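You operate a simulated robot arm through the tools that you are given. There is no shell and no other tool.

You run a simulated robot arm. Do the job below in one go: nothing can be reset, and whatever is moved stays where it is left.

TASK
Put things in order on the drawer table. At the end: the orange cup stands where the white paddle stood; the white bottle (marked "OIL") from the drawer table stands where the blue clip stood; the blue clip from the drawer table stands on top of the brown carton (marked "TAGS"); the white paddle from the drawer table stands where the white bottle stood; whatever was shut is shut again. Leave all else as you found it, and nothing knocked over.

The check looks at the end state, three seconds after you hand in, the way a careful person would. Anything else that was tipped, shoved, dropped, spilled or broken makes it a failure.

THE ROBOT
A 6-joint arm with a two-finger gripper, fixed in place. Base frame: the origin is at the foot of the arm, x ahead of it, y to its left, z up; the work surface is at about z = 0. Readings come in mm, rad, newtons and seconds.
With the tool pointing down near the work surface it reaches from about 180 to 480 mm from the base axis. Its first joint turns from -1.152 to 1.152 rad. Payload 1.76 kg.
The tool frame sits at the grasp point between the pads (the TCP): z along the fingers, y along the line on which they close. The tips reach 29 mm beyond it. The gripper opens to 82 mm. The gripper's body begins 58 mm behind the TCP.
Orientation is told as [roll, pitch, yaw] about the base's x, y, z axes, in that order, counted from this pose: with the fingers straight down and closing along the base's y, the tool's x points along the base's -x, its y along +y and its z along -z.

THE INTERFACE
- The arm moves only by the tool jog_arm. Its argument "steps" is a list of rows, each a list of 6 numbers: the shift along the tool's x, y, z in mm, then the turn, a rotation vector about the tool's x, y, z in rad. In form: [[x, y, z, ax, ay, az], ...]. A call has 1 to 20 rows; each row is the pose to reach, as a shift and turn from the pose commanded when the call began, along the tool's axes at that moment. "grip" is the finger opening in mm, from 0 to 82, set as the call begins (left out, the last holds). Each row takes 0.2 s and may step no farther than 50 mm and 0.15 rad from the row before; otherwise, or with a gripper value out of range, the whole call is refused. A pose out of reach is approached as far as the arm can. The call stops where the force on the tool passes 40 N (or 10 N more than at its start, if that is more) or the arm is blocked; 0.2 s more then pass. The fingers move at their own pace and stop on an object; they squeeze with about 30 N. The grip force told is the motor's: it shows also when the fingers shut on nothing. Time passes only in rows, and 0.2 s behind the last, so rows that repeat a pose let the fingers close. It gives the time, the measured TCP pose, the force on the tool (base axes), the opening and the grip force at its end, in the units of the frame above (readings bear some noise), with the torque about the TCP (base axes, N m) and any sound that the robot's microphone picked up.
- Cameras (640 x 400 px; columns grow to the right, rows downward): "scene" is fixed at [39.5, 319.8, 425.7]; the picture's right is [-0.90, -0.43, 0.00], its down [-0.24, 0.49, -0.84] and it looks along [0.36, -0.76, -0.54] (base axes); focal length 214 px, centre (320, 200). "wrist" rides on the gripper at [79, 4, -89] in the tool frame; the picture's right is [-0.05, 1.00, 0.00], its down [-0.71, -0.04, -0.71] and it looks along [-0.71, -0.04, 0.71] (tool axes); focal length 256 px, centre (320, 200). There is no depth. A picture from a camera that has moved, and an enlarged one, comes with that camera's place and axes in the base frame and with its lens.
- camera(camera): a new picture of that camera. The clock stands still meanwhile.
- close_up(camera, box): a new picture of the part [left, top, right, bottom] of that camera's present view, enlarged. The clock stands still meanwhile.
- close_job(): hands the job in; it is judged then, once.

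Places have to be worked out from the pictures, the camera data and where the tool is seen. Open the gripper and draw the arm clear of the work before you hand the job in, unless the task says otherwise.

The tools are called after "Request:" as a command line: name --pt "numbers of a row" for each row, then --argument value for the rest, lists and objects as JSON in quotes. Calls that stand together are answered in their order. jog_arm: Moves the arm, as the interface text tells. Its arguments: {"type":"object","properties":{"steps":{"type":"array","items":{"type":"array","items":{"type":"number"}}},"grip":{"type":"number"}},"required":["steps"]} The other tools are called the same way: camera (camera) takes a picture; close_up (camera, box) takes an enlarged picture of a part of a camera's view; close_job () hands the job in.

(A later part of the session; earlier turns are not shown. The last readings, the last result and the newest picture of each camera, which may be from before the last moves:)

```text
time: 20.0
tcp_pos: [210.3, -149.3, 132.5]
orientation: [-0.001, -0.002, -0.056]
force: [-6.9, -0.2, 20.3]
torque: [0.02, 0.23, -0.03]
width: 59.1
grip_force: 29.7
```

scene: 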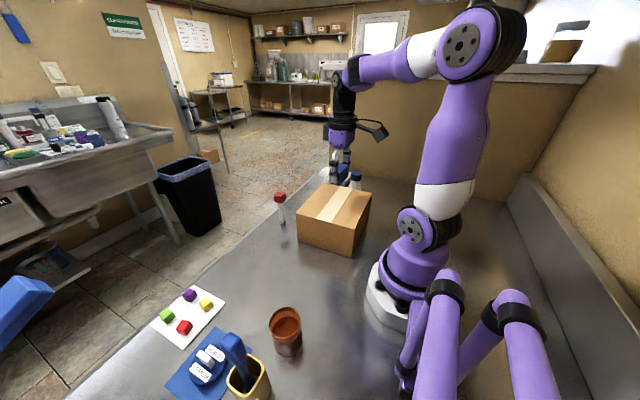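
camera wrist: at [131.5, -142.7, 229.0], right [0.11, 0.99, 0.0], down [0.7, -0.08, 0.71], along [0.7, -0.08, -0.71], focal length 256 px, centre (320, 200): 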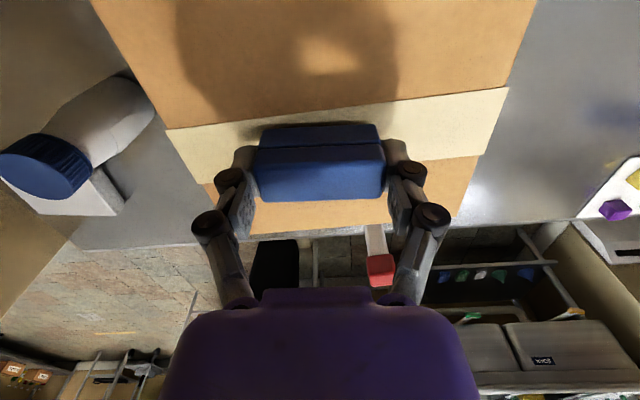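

Contact at ~20 N: the clip rests on the carton. I ease up about 1 mm and open the fingers.

Request:
jog_arm --pt "0 0 -0.8 0 0 0" --pt "0 0 -0.8 0 0 0"

Request:
jog_arm --pt "0 0 0 0 0 0" --pt "0 0 0 0 0 0" --pt "0 0 0 0 0 0" --grip 82

Request:
close_up --camera "scene" --box '[300, 150, 380, 225]'

Request:
camera --camera "wrist"

```text
time: 20.6
tcp_pos: [210.6, -150.4, 132.5]
orientation: [-0.001, 0.0, -0.055]
force: [1.1, 0.1, 1.0]
torque: [-0.06, -0.08, 0.05]
width: 59.0
grip_force: 30.2
```

```text
time: 21.4
tcp_pos: [211.5, -150.9, 132.6]
orientation: [-0.001, 0.0, -0.054]
force: [0.7, -0.1, 0.3]
torque: [0.02, 0.0, 0.01]
width: 81.8
grip_force: 0.0
```

```text
5.33 times, centred on (340, 188) of scene
camera zoom: at [39.5, 319.8, 425.7], right [-0.9, -0.43, 0.0], down [-0.24, 0.49, -0.84], along [0.36, -0.76, -0.54], focal length 1144 px, centre (213, 267)
```

zoom: 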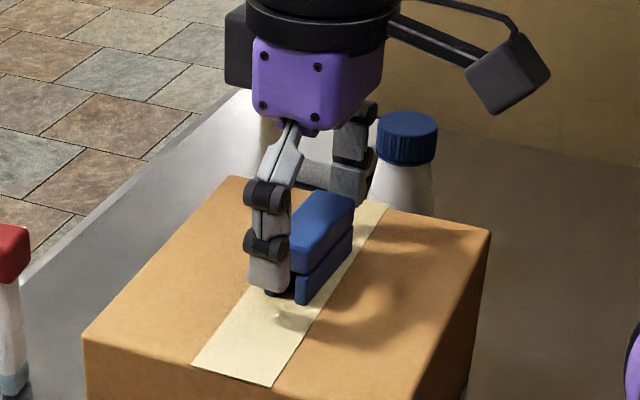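

```text
taken
camera wrist: at [131.8, -142.8, 223.1], right [0.11, 0.99, 0.0], down [0.7, -0.08, 0.71], along [0.7, -0.08, -0.71], focal length 256 px, centre (320, 200)
```

wrist: 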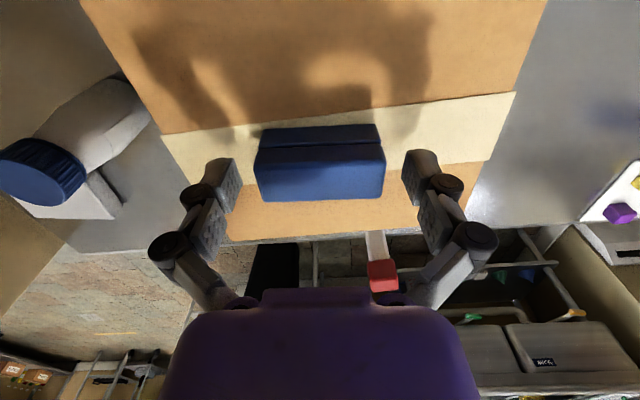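

The clip stands on the carton. I retreat straight up, then move over the bottle at about (213, −325) with the gripper turned to −1.0 rad, staying high.

Request:
jog_arm --pt "0 0 -20 0 0 0" --pt "0 0 -60 0 0 0" --pt "0 0 -100 0 0 0" --pt "0 0 -110 0 0 0" --pt "-1.7 -25 -110 0 0 0.135" --pt "-3.3 -50 -110 0 0 0.27" --pt "-5 -75 -110 0 0 0.405" --pt "-6.6 -100 -110 0 0 0.54" --pt "-8.3 -125 -110 0 0 0.675" --pt "-10 -150 -110 0 0 0.81" --pt "-11.6 -174.6 -110 0 0 0.945" --pt "-11.6 -174.6 -110 0 0 0.945" --pt "-11.6 -174.6 -110 0 0 0.945"

Request:
camera --camera "wrist"

Request:
close_up --camera "scene" --box '[290, 130, 390, 250]'

```text
time: 24.2
tcp_pos: [212.0, -324.3, 242.9]
orientation: [-0.002, -0.001, -1.0]
force: [-0.1, -0.6, -0.2]
torque: [-0.02, 0.03, 0.0]
width: 82.0
grip_force: 0.1
```

```text
taken
camera wrist: at [172.3, -255.8, 332.5], right [0.87, 0.49, 0.0], down [0.35, -0.61, 0.71], along [0.35, -0.62, -0.71], focal length 256 px, centre (320, 200)
```

wrist: 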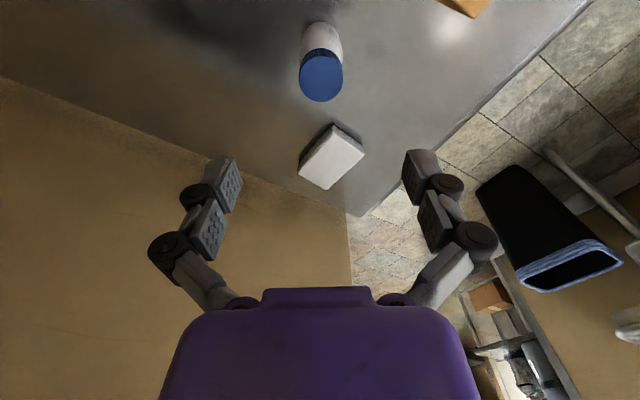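

```text
3.33 times, centred on (340, 190) of scene
camera zoom: at [39.5, 319.8, 425.7], right [-0.9, -0.43, 0.0], down [-0.24, 0.49, -0.84], along [0.36, -0.76, -0.54], focal length 715 px, centre (253, 233)
```

zoom: 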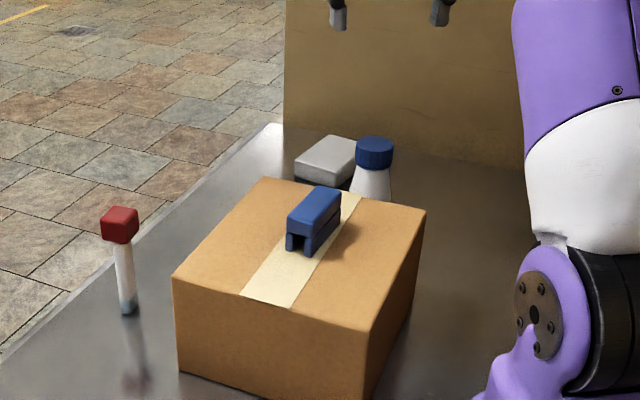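

The clip sits squarely on the carton. Now a tight view of the bottle for its axis position.

Request:
close_up --camera "wrist" --box '[270, 10, 374, 110]'

Request:
jog_arm --pt "0 0 0 0 0 0" --pt "0 0 0 0 0 0"

```text
4.00 times, centred on (322, 60) of wrist
camera zoom: at [172.3, -255.8, 332.5], right [0.87, 0.49, 0.0], down [0.35, -0.61, 0.71], along [0.35, -0.62, -0.71], focal length 1024 px, centre (312, 760)
```

zoom: 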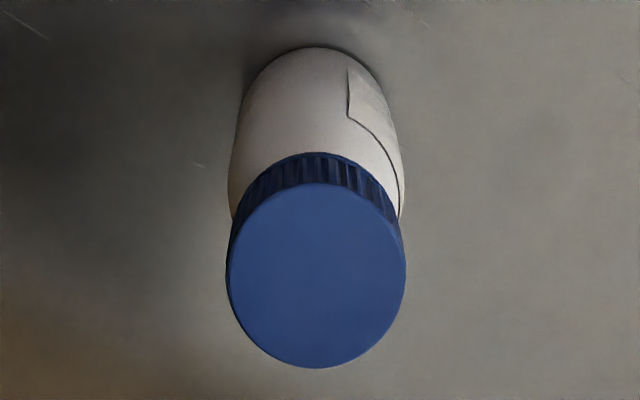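

```text
time: 24.8
tcp_pos: [211.3, -324.1, 242.9]
orientation: [0.001, 0.001, -1.001]
force: [0.6, 0.0, 0.3]
torque: [0.01, -0.03, -0.01]
width: 81.9
grip_force: 0.1
```

Bottle axis is at about (213.8, −325.7), cap 38 mm across with its top near z=105. I descend over it to z≈150 with the small correction and check alignment.

Request:
jog_arm --pt "-1.2 0.5 30 0 0 0" --pt "-2.4 1.1 60 0 0 0" --pt "-2.4 1.1 90 0 0 0" --pt "-2.4 1.1 90 0 0 0" --pt "-2.4 1.1 90 0 0 0"

Request:
camera --camera "wrist"

Request:
close_up --camera "scene" --box '[310, 120, 400, 220]'

```text
time: 26.0
tcp_pos: [214.1, -326.6, 152.6]
orientation: [-0.002, 0.0, -0.999]
force: [-0.1, 0.1, -1.3]
torque: [-0.04, 0.0, 0.02]
width: 82.0
grip_force: 0.1
```

```text
taken
camera wrist: at [174.4, -258.6, 243.2], right [0.87, 0.49, 0.0], down [0.35, -0.61, 0.71], along [0.35, -0.61, -0.71], focal length 256 px, centre (320, 200)
```

wrist: 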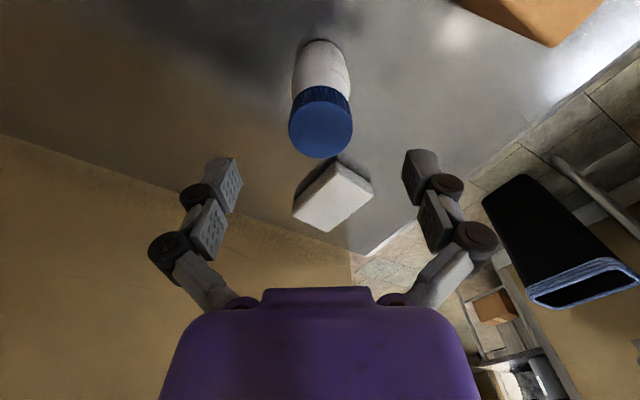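

```text
4.00 times, centred on (355, 170) of scene
camera zoom: at [39.5, 319.8, 425.7], right [-0.9, -0.43, 0.0], down [-0.24, 0.49, -0.84], along [0.36, -0.76, -0.54], focal length 858 px, centre (180, 320)
```

zoom: 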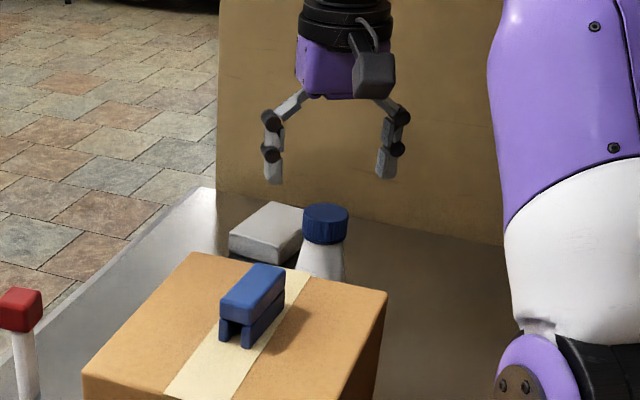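

The cap is laterally centred between the fingers and the computed centre (214, −327) matches the TCP. I descend to z≈105 so the pads' lower half straddles the cap.

Request:
jog_arm --pt "0 0 16 0 0 0" --pt "0 0 32 0 0 0" --pt "0 0 47 0 0 0" --pt "0 0 47 0 0 0"

Request:
camera --camera "wrist"

Request:
close_up --camera "scene" --box '[315, 130, 395, 210]'

```text
time: 27.0
tcp_pos: [215.4, -325.7, 106.2]
orientation: [0.0, 0.001, -1.0]
force: [-0.5, 0.3, -1.0]
torque: [0.0, -0.02, 0.01]
width: 82.1
grip_force: 0.2
```

```text
taken
camera wrist: at [176.1, -257.7, 195.9], right [0.87, 0.49, 0.0], down [0.35, -0.61, 0.71], along [0.35, -0.61, -0.71], focal length 256 px, centre (320, 200)
```

wrist: 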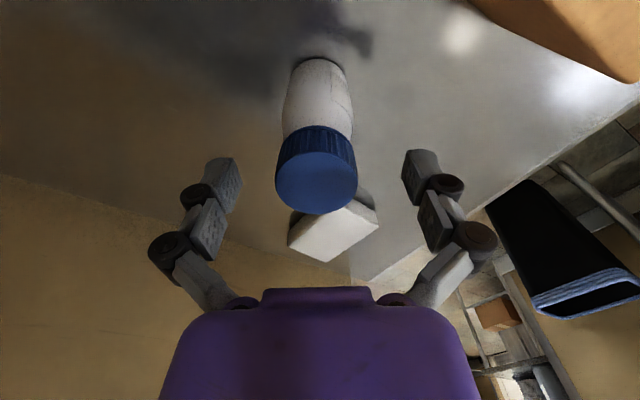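

```text
5.00 times, centred on (355, 170) of scene
camera zoom: at [39.5, 319.8, 425.7], right [-0.9, -0.43, 0.0], down [-0.24, 0.49, -0.84], along [0.36, -0.76, -0.54], focal length 1072 px, centre (145, 350)
```

zoom: 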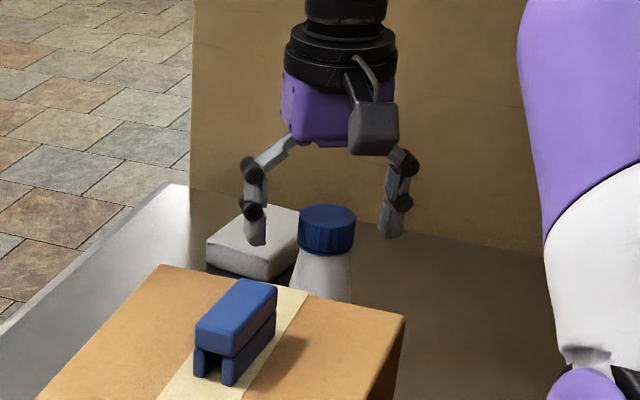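

The tips straddle the cap. I'll zoom to measure the lateral centring before closing.

Request:
close_up --camera "wrist" --box '[200, 100, 440, 250]'

```text
2.67 times, centred on (320, 175) of wrist
camera zoom: at [176.1, -257.7, 195.9], right [0.87, 0.49, 0.0], down [0.35, -0.61, 0.71], along [0.35, -0.61, -0.71], focal length 683 px, centre (320, 267)
```

zoom: 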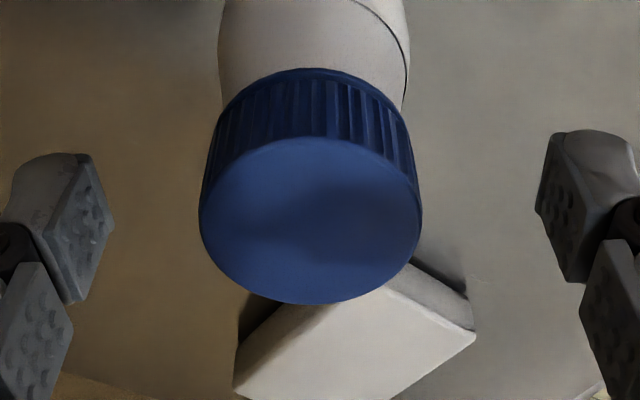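

The cap is about 2 mm to the left of the finger midline, so I shift tool y by −2 mm and then close gently.

Request:
jog_arm --pt "0 -2 0 0 0 0" --pt "0 -2 0 0 0 0" --pt "0 -2 0 0 0 0"

Request:
close_up --camera "wrist" --box '[200, 100, 440, 250]'

```text
time: 27.8
tcp_pos: [211.7, -326.9, 106.1]
orientation: [0.001, 0.0, -0.999]
force: [-0.5, -0.1, 0.6]
torque: [-0.01, -0.01, 0.01]
width: 81.9
grip_force: 0.0
```

```text
2.67 times, centred on (320, 175) of wrist
camera zoom: at [173.3, -259.0, 196.5], right [0.87, 0.49, 0.0], down [0.35, -0.61, 0.71], along [0.35, -0.61, -0.71], focal length 683 px, centre (320, 267)
```

zoom: 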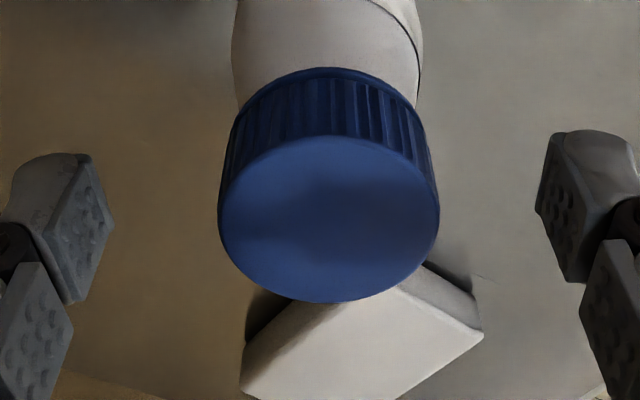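

Now the cap is centred within ~1 mm. I close on it.

Request:
jog_arm --pt "0 0 0 0 0 0" --pt "0 0 0 0 0 0" --pt "0 0 0 0 0 0" --grip 25

Request:
close_up --camera "wrist" --box '[200, 40, 440, 250]'

Request:
close_up --camera "scene" --box '[315, 130, 395, 210]'

```text
time: 28.2
tcp_pos: [213.5, -328.8, 113.0]
orientation: [0.002, -0.01, -0.997]
force: [-1.0, 6.2, 29.3]
torque: [0.99, -0.38, 0.16]
width: 39.7
grip_force: 30.1
stopped in row 2: the force on the tool passed its limit at 52 N (the readings are from after the stop); the commanded pose is now the measured one
```

```text
1.90 times, centred on (320, 145) of wrist
camera zoom: at [174.1, -259.2, 201.5], right [0.87, 0.5, 0.0], down [0.35, -0.61, 0.71], along [0.36, -0.62, -0.7], focal length 488 px, centre (320, 305)
```

zoom: 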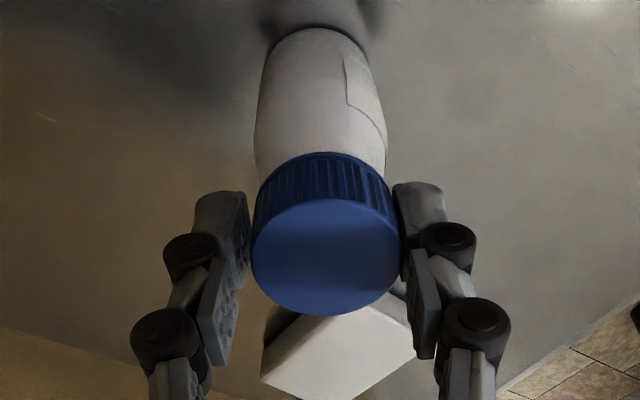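

```text
5.00 times, centred on (355, 170) of scene
camera zoom: at [39.5, 319.9, 425.7], right [-0.9, -0.43, 0.0], down [-0.24, 0.49, -0.84], along [0.36, -0.76, -0.54], focal length 1072 px, centre (145, 350)
```

zoom: 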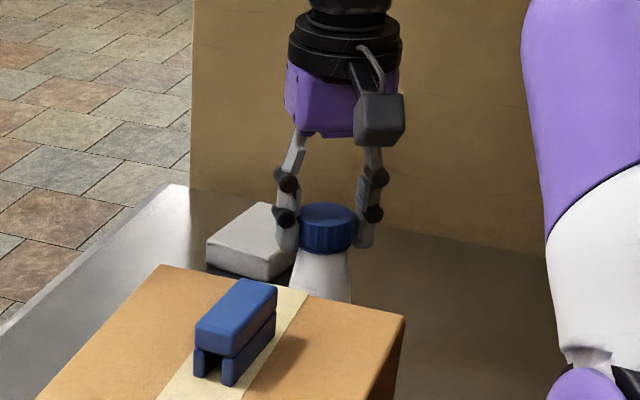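

The force limit tripped: the finger tips wedged on the tapered shoulder below the cap and pushed the hand up to z≈113, while the bottle stays upright. I'll open, and re-grip higher so only the cap is held.

Request:
jog_arm --pt "0 0 0 0 0 0" --pt "0 0 0 0 0 0" --pt "0 0 0 0 0 0" --grip 82

Request:
close_up --camera "wrist" --box '[200, 40, 440, 250]'

Request:
close_up --camera "scene" --box '[315, 130, 395, 210]'

```text
time: 29.0
tcp_pos: [213.8, -328.3, 111.1]
orientation: [0.0, -0.008, -0.998]
force: [-0.7, 0.6, 0.1]
torque: [-0.03, -0.02, 0.0]
width: 82.1
grip_force: 0.1
```

```text
1.90 times, centred on (320, 145) of wrist
camera zoom: at [173.8, -259.1, 199.7], right [0.87, 0.5, 0.0], down [0.35, -0.61, 0.71], along [0.35, -0.62, -0.7], focal length 488 px, centre (320, 305)
```

zoom: 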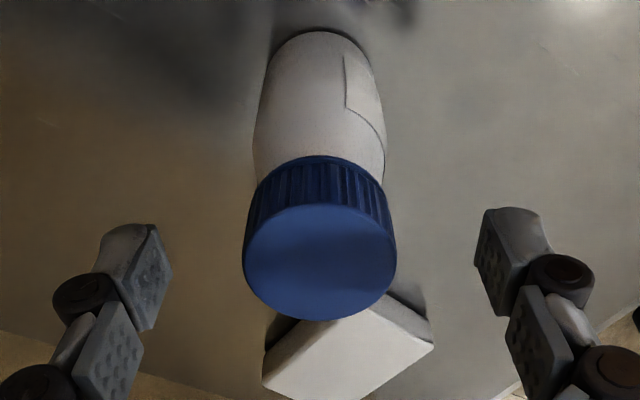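

```text
5.00 times, centred on (355, 170) of scene
camera zoom: at [39.5, 319.8, 425.7], right [-0.9, -0.43, 0.0], down [-0.24, 0.49, -0.84], along [0.36, -0.76, -0.54], focal length 1072 px, centre (145, 350)
```

zoom: 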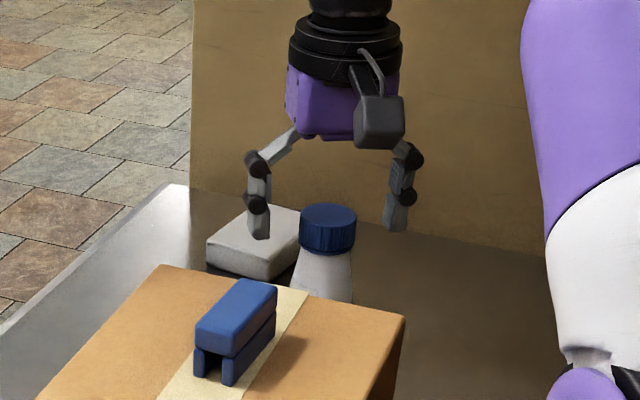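

The bottle still stands as before. The fingertips evidently extend further down as the fingers close (~40 mm below TCP at 40 mm width), so I raise the hand 11 mm to z≈122 to hold only the cap, removing the tiny tilt too.

Request:
jog_arm --pt "0 0 -5.5 0.003 0.002 0" --pt "0 0 -11 0.0067 0.0043 0" --pt "0 0 -11 0.0067 0.0043 0" --pt "0 0 -11 0.0067 0.0043 0"

Request:
close_up --camera "wrist" --box '[200, 40, 440, 250]'

Request:
close_up --camera "scene" --box '[330, 140, 385, 200]'

```text
time: 30.0
tcp_pos: [215.4, -328.0, 121.5]
orientation: [-0.006, -0.003, -1.0]
force: [-0.2, 0.4, -0.4]
torque: [0.03, -0.02, 0.0]
width: 81.6
grip_force: 0.1
```

```text
1.90 times, centred on (320, 145) of wrist
camera zoom: at [175.3, -259.4, 210.7], right [0.87, 0.5, -0.01], down [0.35, -0.61, 0.71], along [0.35, -0.62, -0.71], focal length 488 px, centre (320, 305)
```

zoom: 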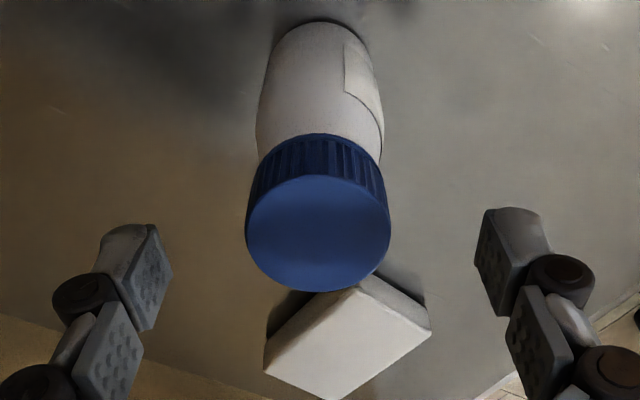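

```text
6.67 times, centred on (358, 170) of scene
camera zoom: at [39.5, 319.8, 425.7], right [-0.9, -0.43, 0.0], down [-0.24, 0.49, -0.84], along [0.36, -0.76, -0.54], focal length 1430 px, centre (70, 400)
```

zoom: 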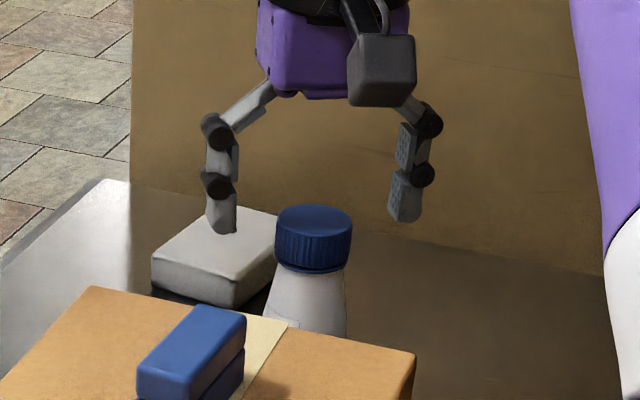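

Tips are at cap level and centring is within ~1 mm. I make a tiny tilt/lateral correction and then close.

Request:
jog_arm --pt "0 -0.6 0 -0.006 0.003 0" --pt "0 -0.6 0 -0.006 0.003 0" --pt "0 -0.6 0 -0.006 0.003 0"

Request:
close_up --camera "wrist" --box '[200, 40, 440, 250]'

```text
time: 30.8
tcp_pos: [212.9, -329.0, 119.9]
orientation: [0.001, 0.002, -0.999]
force: [-0.8, 0.3, -0.4]
torque: [0.02, 0.02, -0.03]
width: 82.1
grip_force: 0.0
```

```text
1.90 times, centred on (320, 145) of wrist
camera zoom: at [173.8, -260.4, 210.9], right [0.87, 0.5, 0.0], down [0.35, -0.61, 0.71], along [0.35, -0.61, -0.71], focal length 488 px, centre (320, 305)
```

zoom: 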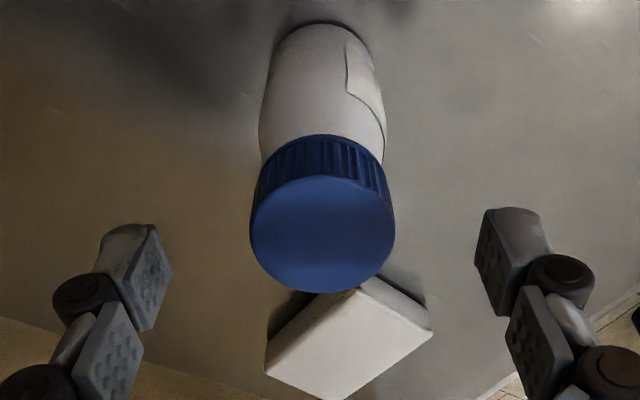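

The cap is centred precisely. Closing now.

Request:
jog_arm --pt "0 0 0 0 0 0" --pt "0 0 0 0 0 0" --pt "0 0 0 0 0 0" --grip 25

Request:
close_up --camera "wrist" --box '[200, 40, 440, 250]'

Request:
close_up --camera "scene" --box '[330, 140, 385, 200]'

```text
time: 31.6
tcp_pos: [214.4, -329.0, 121.7]
orientation: [-0.001, -0.002, -0.998]
force: [1.8, 2.5, 22.3]
torque: [0.09, -0.04, -0.03]
width: 37.3
grip_force: 29.7
```

```text
1.90 times, centred on (320, 145) of wrist
camera zoom: at [174.0, -260.6, 211.6], right [0.87, 0.5, 0.0], down [0.35, -0.61, 0.71], along [0.35, -0.61, -0.71], focal length 488 px, centre (320, 305)
```

zoom: 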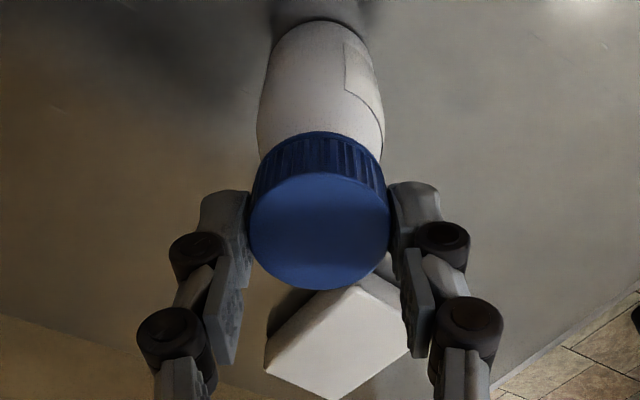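

```text
6.67 times, centred on (358, 170) of scene
camera zoom: at [39.5, 319.9, 425.7], right [-0.9, -0.43, 0.0], down [-0.24, 0.49, -0.84], along [0.36, -0.76, -0.54], focal length 1430 px, centre (70, 400)
```

zoom: 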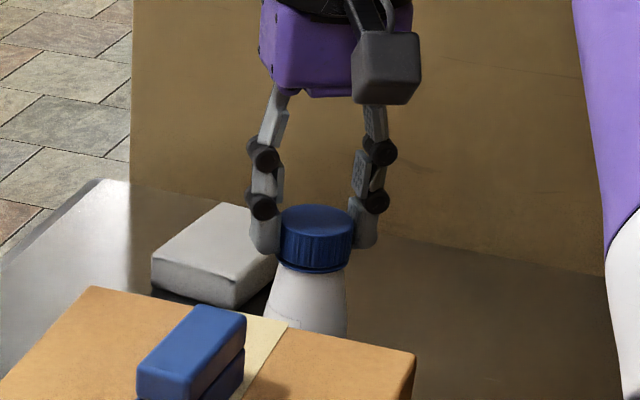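

The cap is held at 37.3 mm. I lift a little first to confirm the bottle comes along cleanly.

Request:
jog_arm --pt "0 0 -4 0 0 0" --pt "0 0 -12 0 0 0" --pt "0 0 -25 0 0 0" --pt "0 0 -25 0 0 0"

Request:
camera --camera "wrist"

Request:
close_up --camera "scene" --box '[310, 120, 400, 210]'

```text
time: 32.6
tcp_pos: [213.5, -326.6, 145.1]
orientation: [0.001, 0.002, -0.998]
force: [-0.1, 0.5, -0.3]
torque: [0.01, -0.01, 0.03]
width: 36.8
grip_force: 29.8
```

```text
taken
camera wrist: at [173.8, -258.3, 235.4], right [0.87, 0.5, 0.0], down [0.35, -0.61, 0.71], along [0.35, -0.61, -0.71], focal length 256 px, centre (320, 200)
```

wrist: 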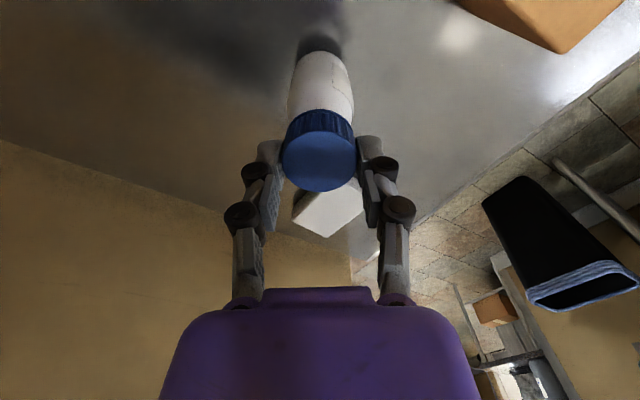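

```text
4.44 times, centred on (355, 165) of scene
camera zoom: at [39.5, 319.8, 425.7], right [-0.9, -0.43, 0.0], down [-0.24, 0.49, -0.84], along [0.36, -0.76, -0.54], focal length 953 px, centre (164, 356)
```

zoom: 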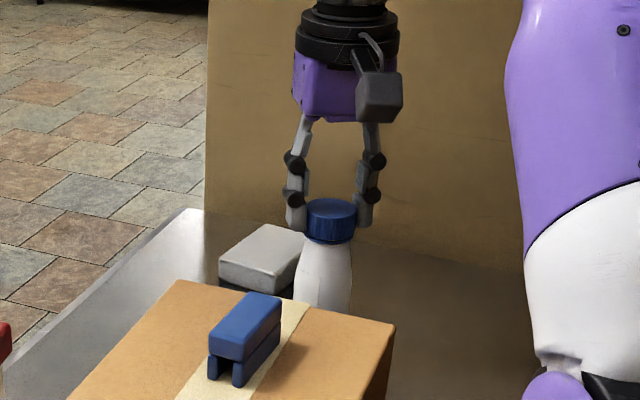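

The bottle rises cleanly with the hand. I lift to z≈265 and carry it over to above the clip's old place at (313.8, 75).

Request:
jog_arm --pt "0 0 -40 0 0 0" --pt "0 0 -80 0 0 0" --pt "0 0 -120 0 0 0" --pt "28.6 30.2 -120 0 0 -0.1" --pt "57.2 60.4 -120 0 0 -0.2" --pt "85.9 90.6 -120 0 0 -0.3" --pt "114.5 120.8 -120 0 0 -0.4" --pt "143.1 151.1 -120 0 0 -0.5" --pt "171.7 181.3 -120 0 0 -0.6" --pt "200.3 211.5 -120 0 0 -0.7" --pt "229 241.7 -120 0 0 -0.8" --pt "257.6 271.9 -120 0 0 -0.9" --pt "286.2 302.1 -120 0 0 -1.0" --pt "286.2 302.1 -120 0 0 -1.0" --pt "286.2 302.1 -120 0 0 -1.0"

Request:
camera --camera "wrist"

Request:
camera --camera "scene"

```text
time: 35.8
tcp_pos: [311.9, 76.9, 266.8]
orientation: [0.0, 0.0, 0.003]
force: [0.2, -0.4, -1.3]
torque: [0.03, 0.03, 0.01]
width: 37.0
grip_force: 29.5
```

```text
taken
camera wrist: at [233.2, 80.2, 356.6], right [0.05, 1.0, 0.0], down [0.71, -0.04, 0.71], along [0.71, -0.04, -0.71], focal length 256 px, centre (320, 200)
```

wrist: 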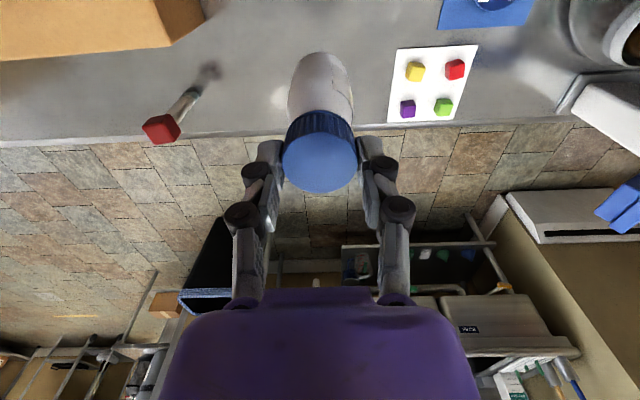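

```text
taken
```

scene: 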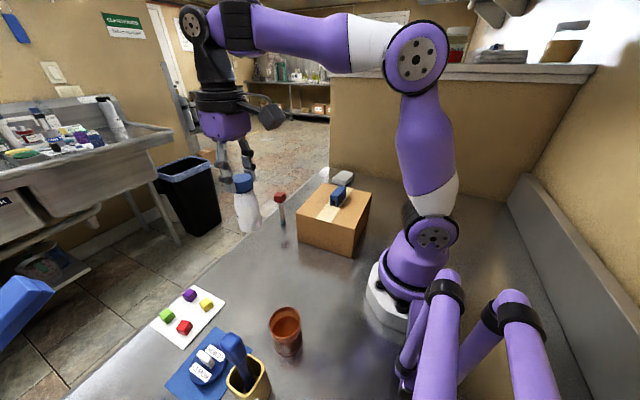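

The bottle hangs upright over the clip's old place. I lower to z≈135 (bottom ~13 mm above the table) and check the position.

Request:
jog_arm --pt "-0.5 -0.3 35 0 0 0" --pt "-1 -0.6 70 0 0 0" --pt "-1.3 -1 105 0 0 0" --pt "-1.3 -1 125 0 0 0" --pt "-1.3 -1 132 0 0 0" --pt "-1.3 -1 132 0 0 0" --pt "-1.3 -1 132 0 0 0"

Request:
close_up --camera "scene" --box '[210, 170, 310, 300]'

Request:
camera --camera "wrist"

```text
time: 37.4
tcp_pos: [312.3, 77.0, 133.5]
orientation: [-0.002, 0.001, 0.002]
force: [0.3, -0.7, -0.7]
torque: [0.0, 0.03, -0.02]
width: 36.8
grip_force: 30.0
```

```text
3.08 times, centred on (260, 235) of scene
camera zoom: at [39.5, 319.8, 425.7], right [-0.9, -0.43, 0.0], down [-0.24, 0.49, -0.84], along [0.36, -0.76, -0.54], focal length 660 px, centre (505, 92)
```

zoom: 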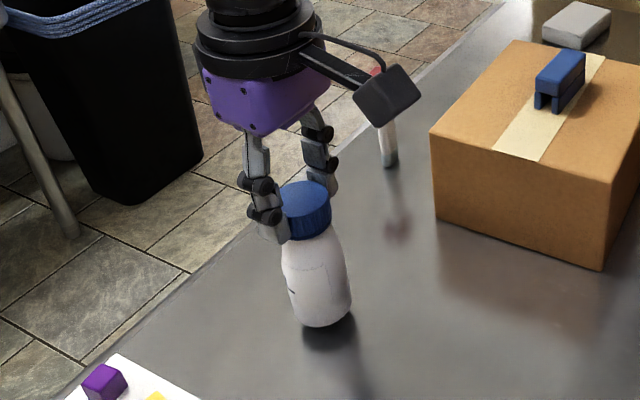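

```text
taken
camera wrist: at [233.2, 79.7, 224.5], right [0.05, 1.0, 0.0], down [0.71, -0.04, 0.71], along [0.71, -0.04, -0.71], focal length 256 px, centre (320, 200)
```

wrist: 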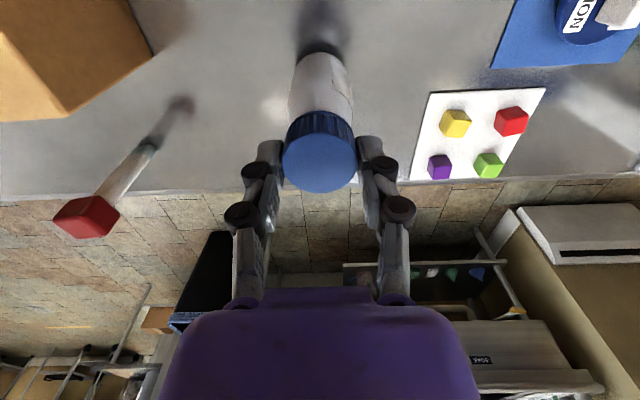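

The bottle is about 13 mm above the table at (312–313, 76). I lower 10 mm further, then 1 mm at a time till contact.

Request:
jog_arm --pt "-0.7 -0.4 5 0 0 0" --pt "-1.5 -0.8 9 0 0 0" --pt "-1.5 -0.8 9 0 0 0"

Request:
jog_arm --pt "0 0 1 0 0 0" --pt "0 0 2 0 0 0" --pt "0 0 2 0 0 0"

Request:
close_up --camera "scene" --box '[225, 190, 305, 290]'

```text
time: 38.2
tcp_pos: [315.5, 75.8, 123.9]
orientation: [-0.001, 0.0, 0.002]
force: [-0.2, 0.0, -1.3]
torque: [-0.03, 0.0, 0.01]
width: 36.9
grip_force: 30.5
```

```text
time: 39.0
tcp_pos: [314.6, 75.1, 124.2]
orientation: [0.001, -0.001, 0.002]
force: [0.3, -0.7, -1.9]
torque: [0.0, 0.02, -0.04]
width: 36.7
grip_force: 29.9
```

```text
4.00 times, centred on (265, 240) of scene
camera zoom: at [39.5, 319.8, 425.7], right [-0.9, -0.43, 0.0], down [-0.24, 0.49, -0.84], along [0.36, -0.76, -0.54], focal length 858 px, centre (540, 40)
```

zoom: 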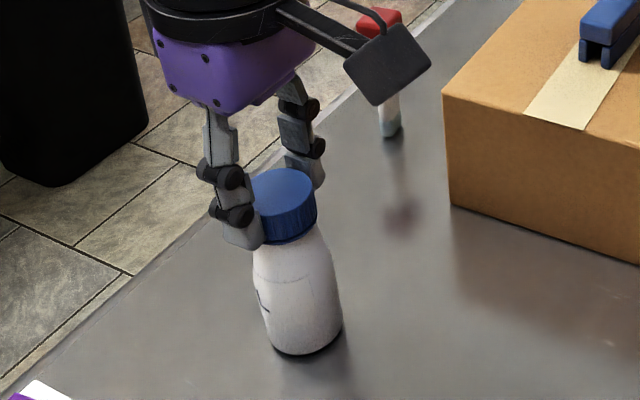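

No contact yet and the gap looks tiny. I continue 1 mm steps.

Request:
jog_arm --pt "0 0 1 0 0 0" --pt "0 0 1 0 0 0"

Request:
jog_arm --pt "0 0 1 0 0 0" --pt "0 0 1 0 0 0"

```text
time: 39.6
tcp_pos: [314.2, 75.3, 122.6]
orientation: [-0.002, -0.001, 0.0]
force: [0.7, -0.1, -1.6]
torque: [0.04, 0.02, 0.03]
width: 37.1
grip_force: 29.8
```

```text
time: 40.2
tcp_pos: [314.2, 75.5, 121.2]
orientation: [-0.001, 0.0, 0.002]
force: [-4.2, -1.5, 13.9]
torque: [-0.27, 0.33, -0.06]
width: 37.2
grip_force: 30.1
```

Contact at ~14 N: the bottle is on the table at (314, 75). I ease 0.5 mm and open.

Request:
jog_arm --pt "0 0 -0.5 0 0 0" --pt "0 0 -0.5 0 0 0"

Request:
jog_arm --pt "0 0 0 0 0 0" --pt "0 0 0 0 0 0" --pt "0 0 0 0 0 0" --grip 82

Request:
close_up --camera "scene" --box '[225, 190, 305, 290]'

Request:
camera --camera "wrist"

```text
time: 40.8
tcp_pos: [314.8, 75.1, 122.0]
orientation: [0.001, 0.002, 0.003]
force: [-0.2, -0.6, 0.1]
torque: [0.04, -0.04, 0.0]
width: 36.8
grip_force: 30.0
```

```text
time: 41.6
tcp_pos: [313.9, 75.1, 122.6]
orientation: [0.0, 0.0, 0.0]
force: [-0.8, -0.2, 0.2]
torque: [0.04, -0.01, 0.01]
width: 82.3
grip_force: 0.1
```

```text
4.00 times, centred on (265, 240) of scene
camera zoom: at [39.5, 319.8, 425.7], right [-0.9, -0.43, 0.0], down [-0.24, 0.49, -0.84], along [0.36, -0.76, -0.54], focal length 858 px, centre (540, 40)
```

zoom: 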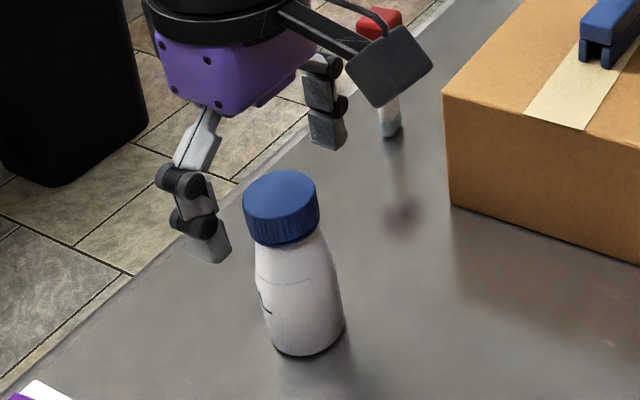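

```text
taken
camera wrist: at [234.6, 78.1, 212.0], right [0.05, 1.0, 0.0], down [0.71, -0.04, 0.71], along [0.71, -0.04, -0.71], focal length 256 px, centre (320, 200)
```

wrist: 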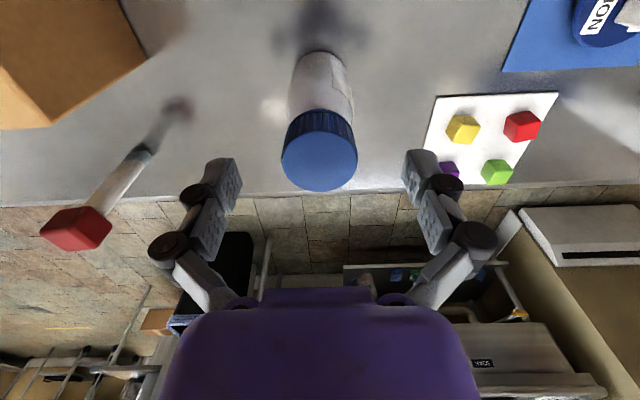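

The bottle stands upright at the clip's old place (part of its "OIL" mark shows). I go straight up and move over the paddle at about (372, −104), turning +0.15 rad to match its head.

Request:
jog_arm --pt "0 0 -25 0 0 0" --pt "0 0 -65 0 0 0" --pt "0 0 -103 0 0 0" --pt "-11.6 -35.8 -103 0 0 -0.03" --pt "-23.2 -71.6 -103 0 0 -0.06" --pt "-34.8 -107.4 -103 0 0 -0.09" --pt "-46.4 -143.2 -103 0 0 -0.12" --pt "-58 -179 -103 0 0 -0.15" --pt "-58 -179 -103 0 0 -0.15" --pt "-58 -179 -103 0 0 -0.15"

Request:
camera --camera "wrist"

Request:
close_up --camera "wrist" --box '[270, 40, 370, 140]'

Request:
camera --camera "scene"

```text
time: 43.8
tcp_pos: [372.2, -104.3, 223.4]
orientation: [0.0, 0.0, 0.154]
force: [0.5, 1.0, -0.1]
torque: [-0.04, 0.02, 0.02]
width: 81.8
grip_force: 0.1
```

```text
taken
camera wrist: at [293.1, -113.0, 313.5], right [-0.1, 0.99, 0.0], down [0.7, 0.07, 0.71], along [0.7, 0.07, -0.71], focal length 256 px, centre (320, 200)
```

wrist: 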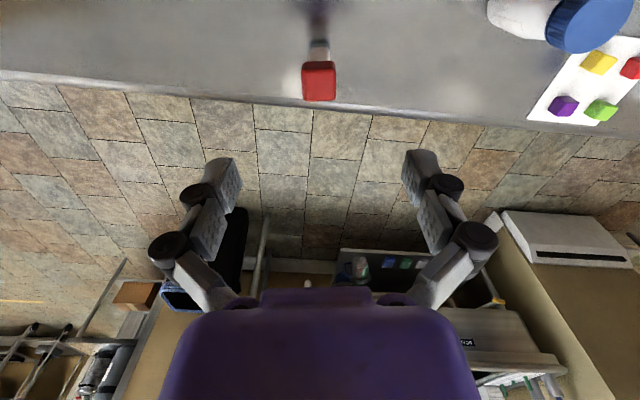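

```text
4.00 times, centred on (320, 90) of wrist
camera zoom: at [293.1, -113.0, 313.5], right [-0.1, 0.99, 0.0], down [0.7, 0.07, 0.71], along [0.7, 0.07, -0.71], focal length 1024 px, centre (320, 640)
```

zoom: 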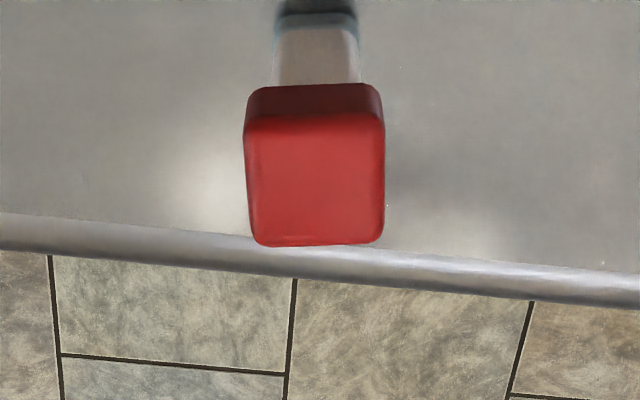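

```text
taken
```

scene: 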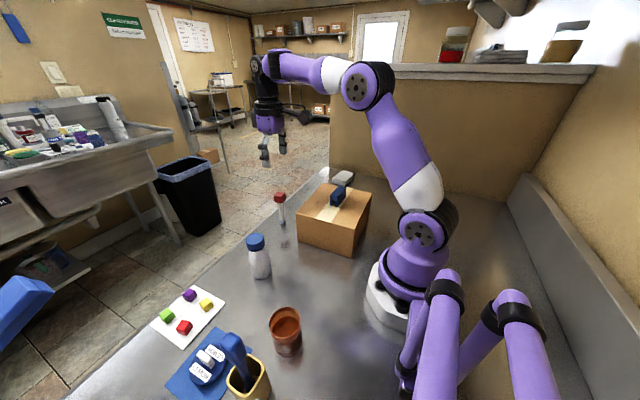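

The head is aligned with the hand's axes and ~1 mm left of centre; its centre computes to (372, −105). I lower to z≈140 (tips just above the head) and recheck centring.

Request:
jog_arm --pt "0 -0.5 30 0 0 0" --pt "0 -1 60 0 0 0" --pt "0 -1 84 0 0 0" --pt "0 -1 84 0 0 0" --pt "0 -1 84 0 0 0"

Request:
close_up --camera "wrist" --box '[180, 60, 460, 235]'

Request:
close_up --camera "scene" --box '[230, 120, 330, 240]'

```text
time: 45.0
tcp_pos: [373.6, -107.9, 140.3]
orientation: [0.001, 0.001, 0.152]
force: [0.3, 0.1, 0.9]
torque: [0.03, -0.02, 0.01]
width: 82.0
grip_force: 0.1
```

```text
2.29 times, centred on (320, 148) of wrist
camera zoom: at [294.8, -116.0, 230.2], right [-0.1, 1.0, 0.0], down [0.7, 0.07, 0.71], along [0.7, 0.07, -0.71], focal length 585 px, centre (320, 320)
```

zoom: 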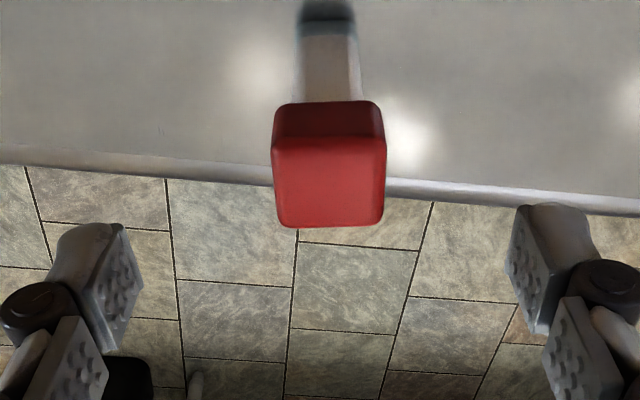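

```text
3.33 times, centred on (280, 180) of scene
camera zoom: at [39.5, 319.8, 425.7], right [-0.9, -0.43, 0.0], down [-0.24, 0.49, -0.84], along [0.36, -0.76, -0.54], focal length 715 px, centre (453, 267)
```

zoom: 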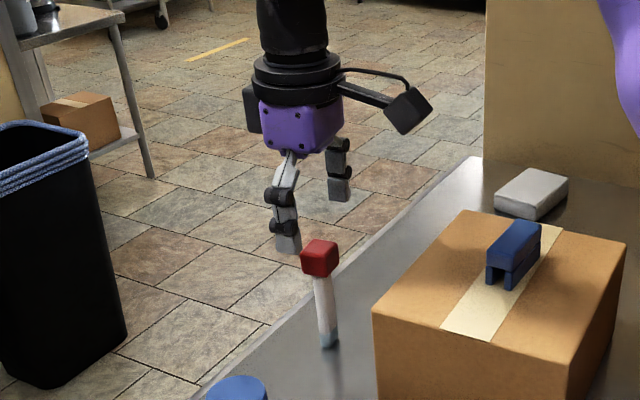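

The head now sits ~1.8 mm right of the finger midline. I shift tool y by +1.6 and recheck.

Request:
jog_arm --pt "0 1.6 0 0 0 0" --pt "0 1.6 0 0 0 0" --pt "0 1.6 0 0 0 0"

Request:
close_up --camera "wrist" --box '[180, 60, 460, 235]'

```text
time: 45.8
tcp_pos: [372.5, -105.2, 141.6]
orientation: [0.0, -0.001, 0.152]
force: [0.1, -0.2, -0.1]
torque: [-0.01, 0.01, -0.02]
width: 82.0
grip_force: 0.0
```

```text
2.29 times, centred on (320, 148) of wrist
camera zoom: at [293.7, -113.5, 230.7], right [-0.1, 1.0, 0.0], down [0.7, 0.07, 0.71], along [0.7, 0.07, -0.71], focal length 585 px, centre (320, 320)
```

zoom: 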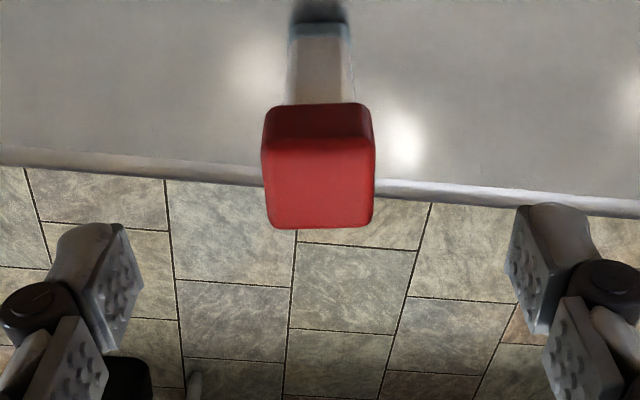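

Centred within 1 mm now. I descend 20 mm to z≈121 so the pads flank the head.

Request:
jog_arm --pt "0 -0.4 10 0 0 0" --pt "0 -0.4 20 0 0 0" --pt "0 -0.4 20 0 0 0" --pt "0 -0.4 20 0 0 0"

Request:
close_up --camera "wrist" --box '[180, 60, 460, 235]'

Request:
close_up --camera "scene" --box '[240, 140, 320, 235]'

```text
time: 46.8
tcp_pos: [372.3, -103.3, 121.4]
orientation: [0.0, 0.0, 0.152]
force: [-0.4, 0.0, -0.2]
torque: [-0.03, -0.01, 0.04]
width: 82.1
grip_force: 0.0
```

```text
2.29 times, centred on (320, 148) of wrist
camera zoom: at [292.9, -112.2, 211.4], right [-0.1, 1.0, 0.0], down [0.7, 0.07, 0.71], along [0.7, 0.07, -0.71], focal length 585 px, centre (320, 320)
```

zoom: 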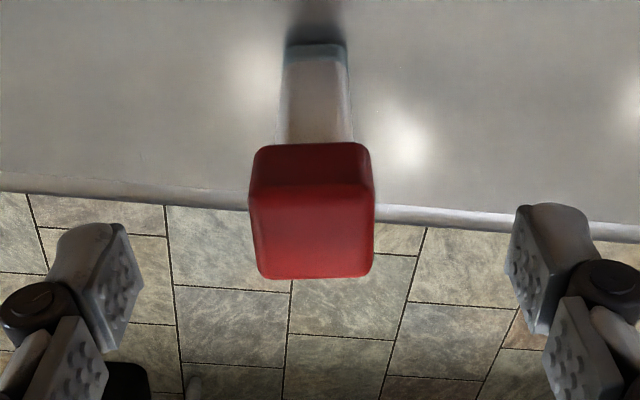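

```text
4.21 times, centred on (280, 188) of scene
camera zoom: at [39.5, 319.8, 425.7], right [-0.9, -0.43, 0.0], down [-0.24, 0.49, -0.84], along [0.36, -0.76, -0.54], focal length 903 px, centre (488, 253)
```

zoom: 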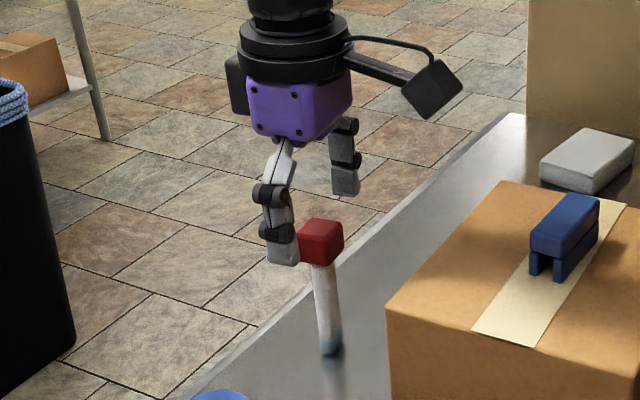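

The hand drifted: head is ~2.3 mm left of the midline now. I correct with tool y −1.8.

Request:
jog_arm --pt "0 -1.8 0 0 0 0" --pt "0 -1.8 0 0 0 0" --pt "0 -1.8 0 0 0 0"

Request:
close_up --camera "wrist" --box '[180, 60, 460, 235]'

```text
time: 47.6
tcp_pos: [371.9, -104.5, 120.8]
orientation: [0.0, 0.0, 0.152]
force: [0.1, -0.3, 0.1]
torque: [0.0, 0.0, 0.02]
width: 82.2
grip_force: 0.0
```

```text
2.29 times, centred on (320, 148) of wrist
camera zoom: at [293.7, -114.7, 210.7], right [-0.1, 1.0, 0.0], down [0.7, 0.07, 0.71], along [0.7, 0.07, -0.71], focal length 585 px, centre (320, 320)
```

zoom: 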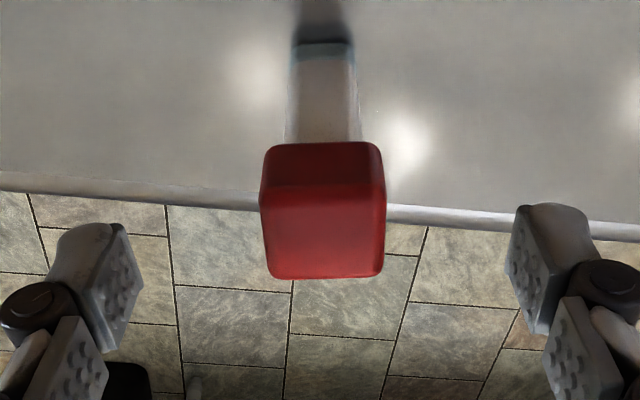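

Head is centred (323 vs 322.5 px). I close in two stages: first to 36 mm to check, then onto the head.

Request:
jog_arm --pt "0 0 0 0 0 0" --pt "0 0 0 0 0 0" --grip 36

Request:
close_up --camera "wrist" --box '[220, 80, 420, 205]'

Request:
close_up --camera "scene" --box '[255, 160, 305, 230]'

```text
time: 48.2
tcp_pos: [372.8, -106.7, 120.4]
orientation: [0.0, -0.001, 0.153]
force: [0.0, 0.0, -0.3]
torque: [-0.03, -0.01, 0.02]
width: 36.1
grip_force: 0.0
```

```text
3.20 times, centred on (320, 142) of wrist
camera zoom: at [293.7, -114.6, 210.7], right [-0.1, 1.0, 0.0], down [0.7, 0.07, 0.71], along [0.7, 0.07, -0.71], focal length 819 px, centre (320, 384)
```

zoom: 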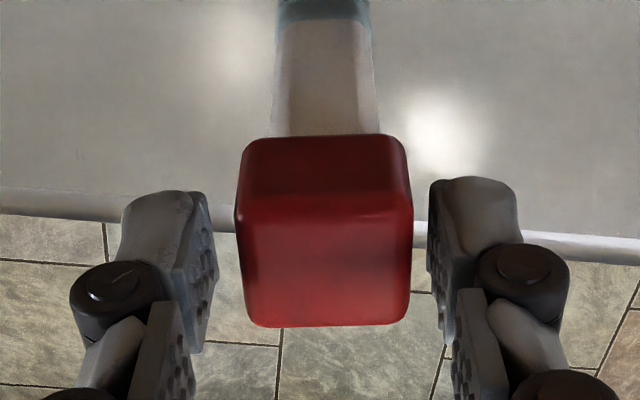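

```text
5.71 times, centred on (280, 195) of scene
camera zoom: at [39.5, 319.8, 425.7], right [-0.9, -0.43, 0.0], down [-0.24, 0.49, -0.84], along [0.36, -0.76, -0.54], focal length 1226 px, centre (549, 229)
```

zoom: 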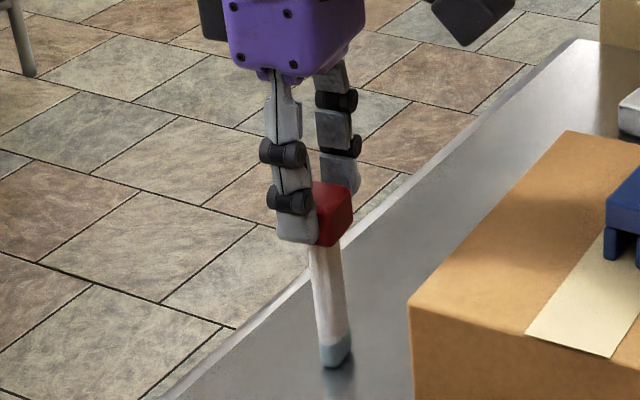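

The gaps on both sides look even and the tips reach the head's lower edge. Closing fully on the head.

Request:
jog_arm --pt "0 0 0 0 0 0" --pt "0 0 0 0 0 0" --pt "0 0 0 0 0 0" --grip 14

Request:
close_up --camera "wrist" --box '[220, 80, 420, 205]'

Request:
close_up --camera "scene" --box '[255, 160, 305, 230]'

```text
time: 49.0
tcp_pos: [372.8, -106.3, 121.0]
orientation: [0.001, 0.001, 0.153]
force: [-0.8, 0.3, 4.5]
torque: [-0.03, -0.01, -0.01]
width: 26.6
grip_force: 30.6
```

```text
3.20 times, centred on (320, 142) of wrist
camera zoom: at [293.8, -114.6, 210.9], right [-0.1, 1.0, 0.0], down [0.7, 0.07, 0.71], along [0.7, 0.07, -0.71], focal length 819 px, centre (320, 384)
```

zoom: 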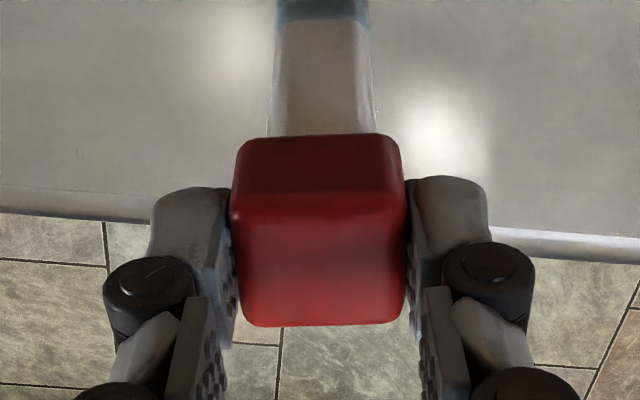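

```text
5.71 times, centred on (280, 195) of scene
camera zoom: at [39.5, 319.8, 425.7], right [-0.9, -0.43, 0.0], down [-0.24, 0.49, -0.84], along [0.36, -0.76, -0.54], focal length 1226 px, centre (549, 229)
```

zoom: 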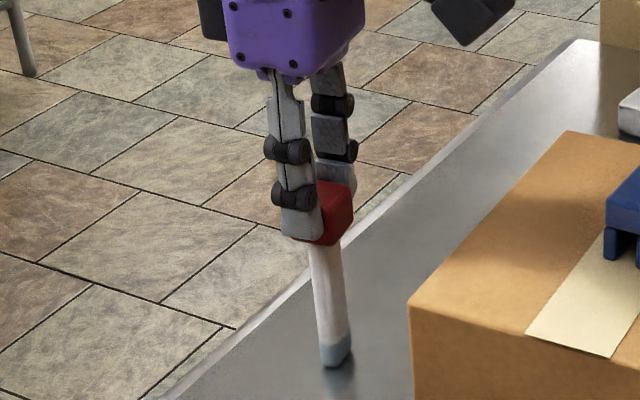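

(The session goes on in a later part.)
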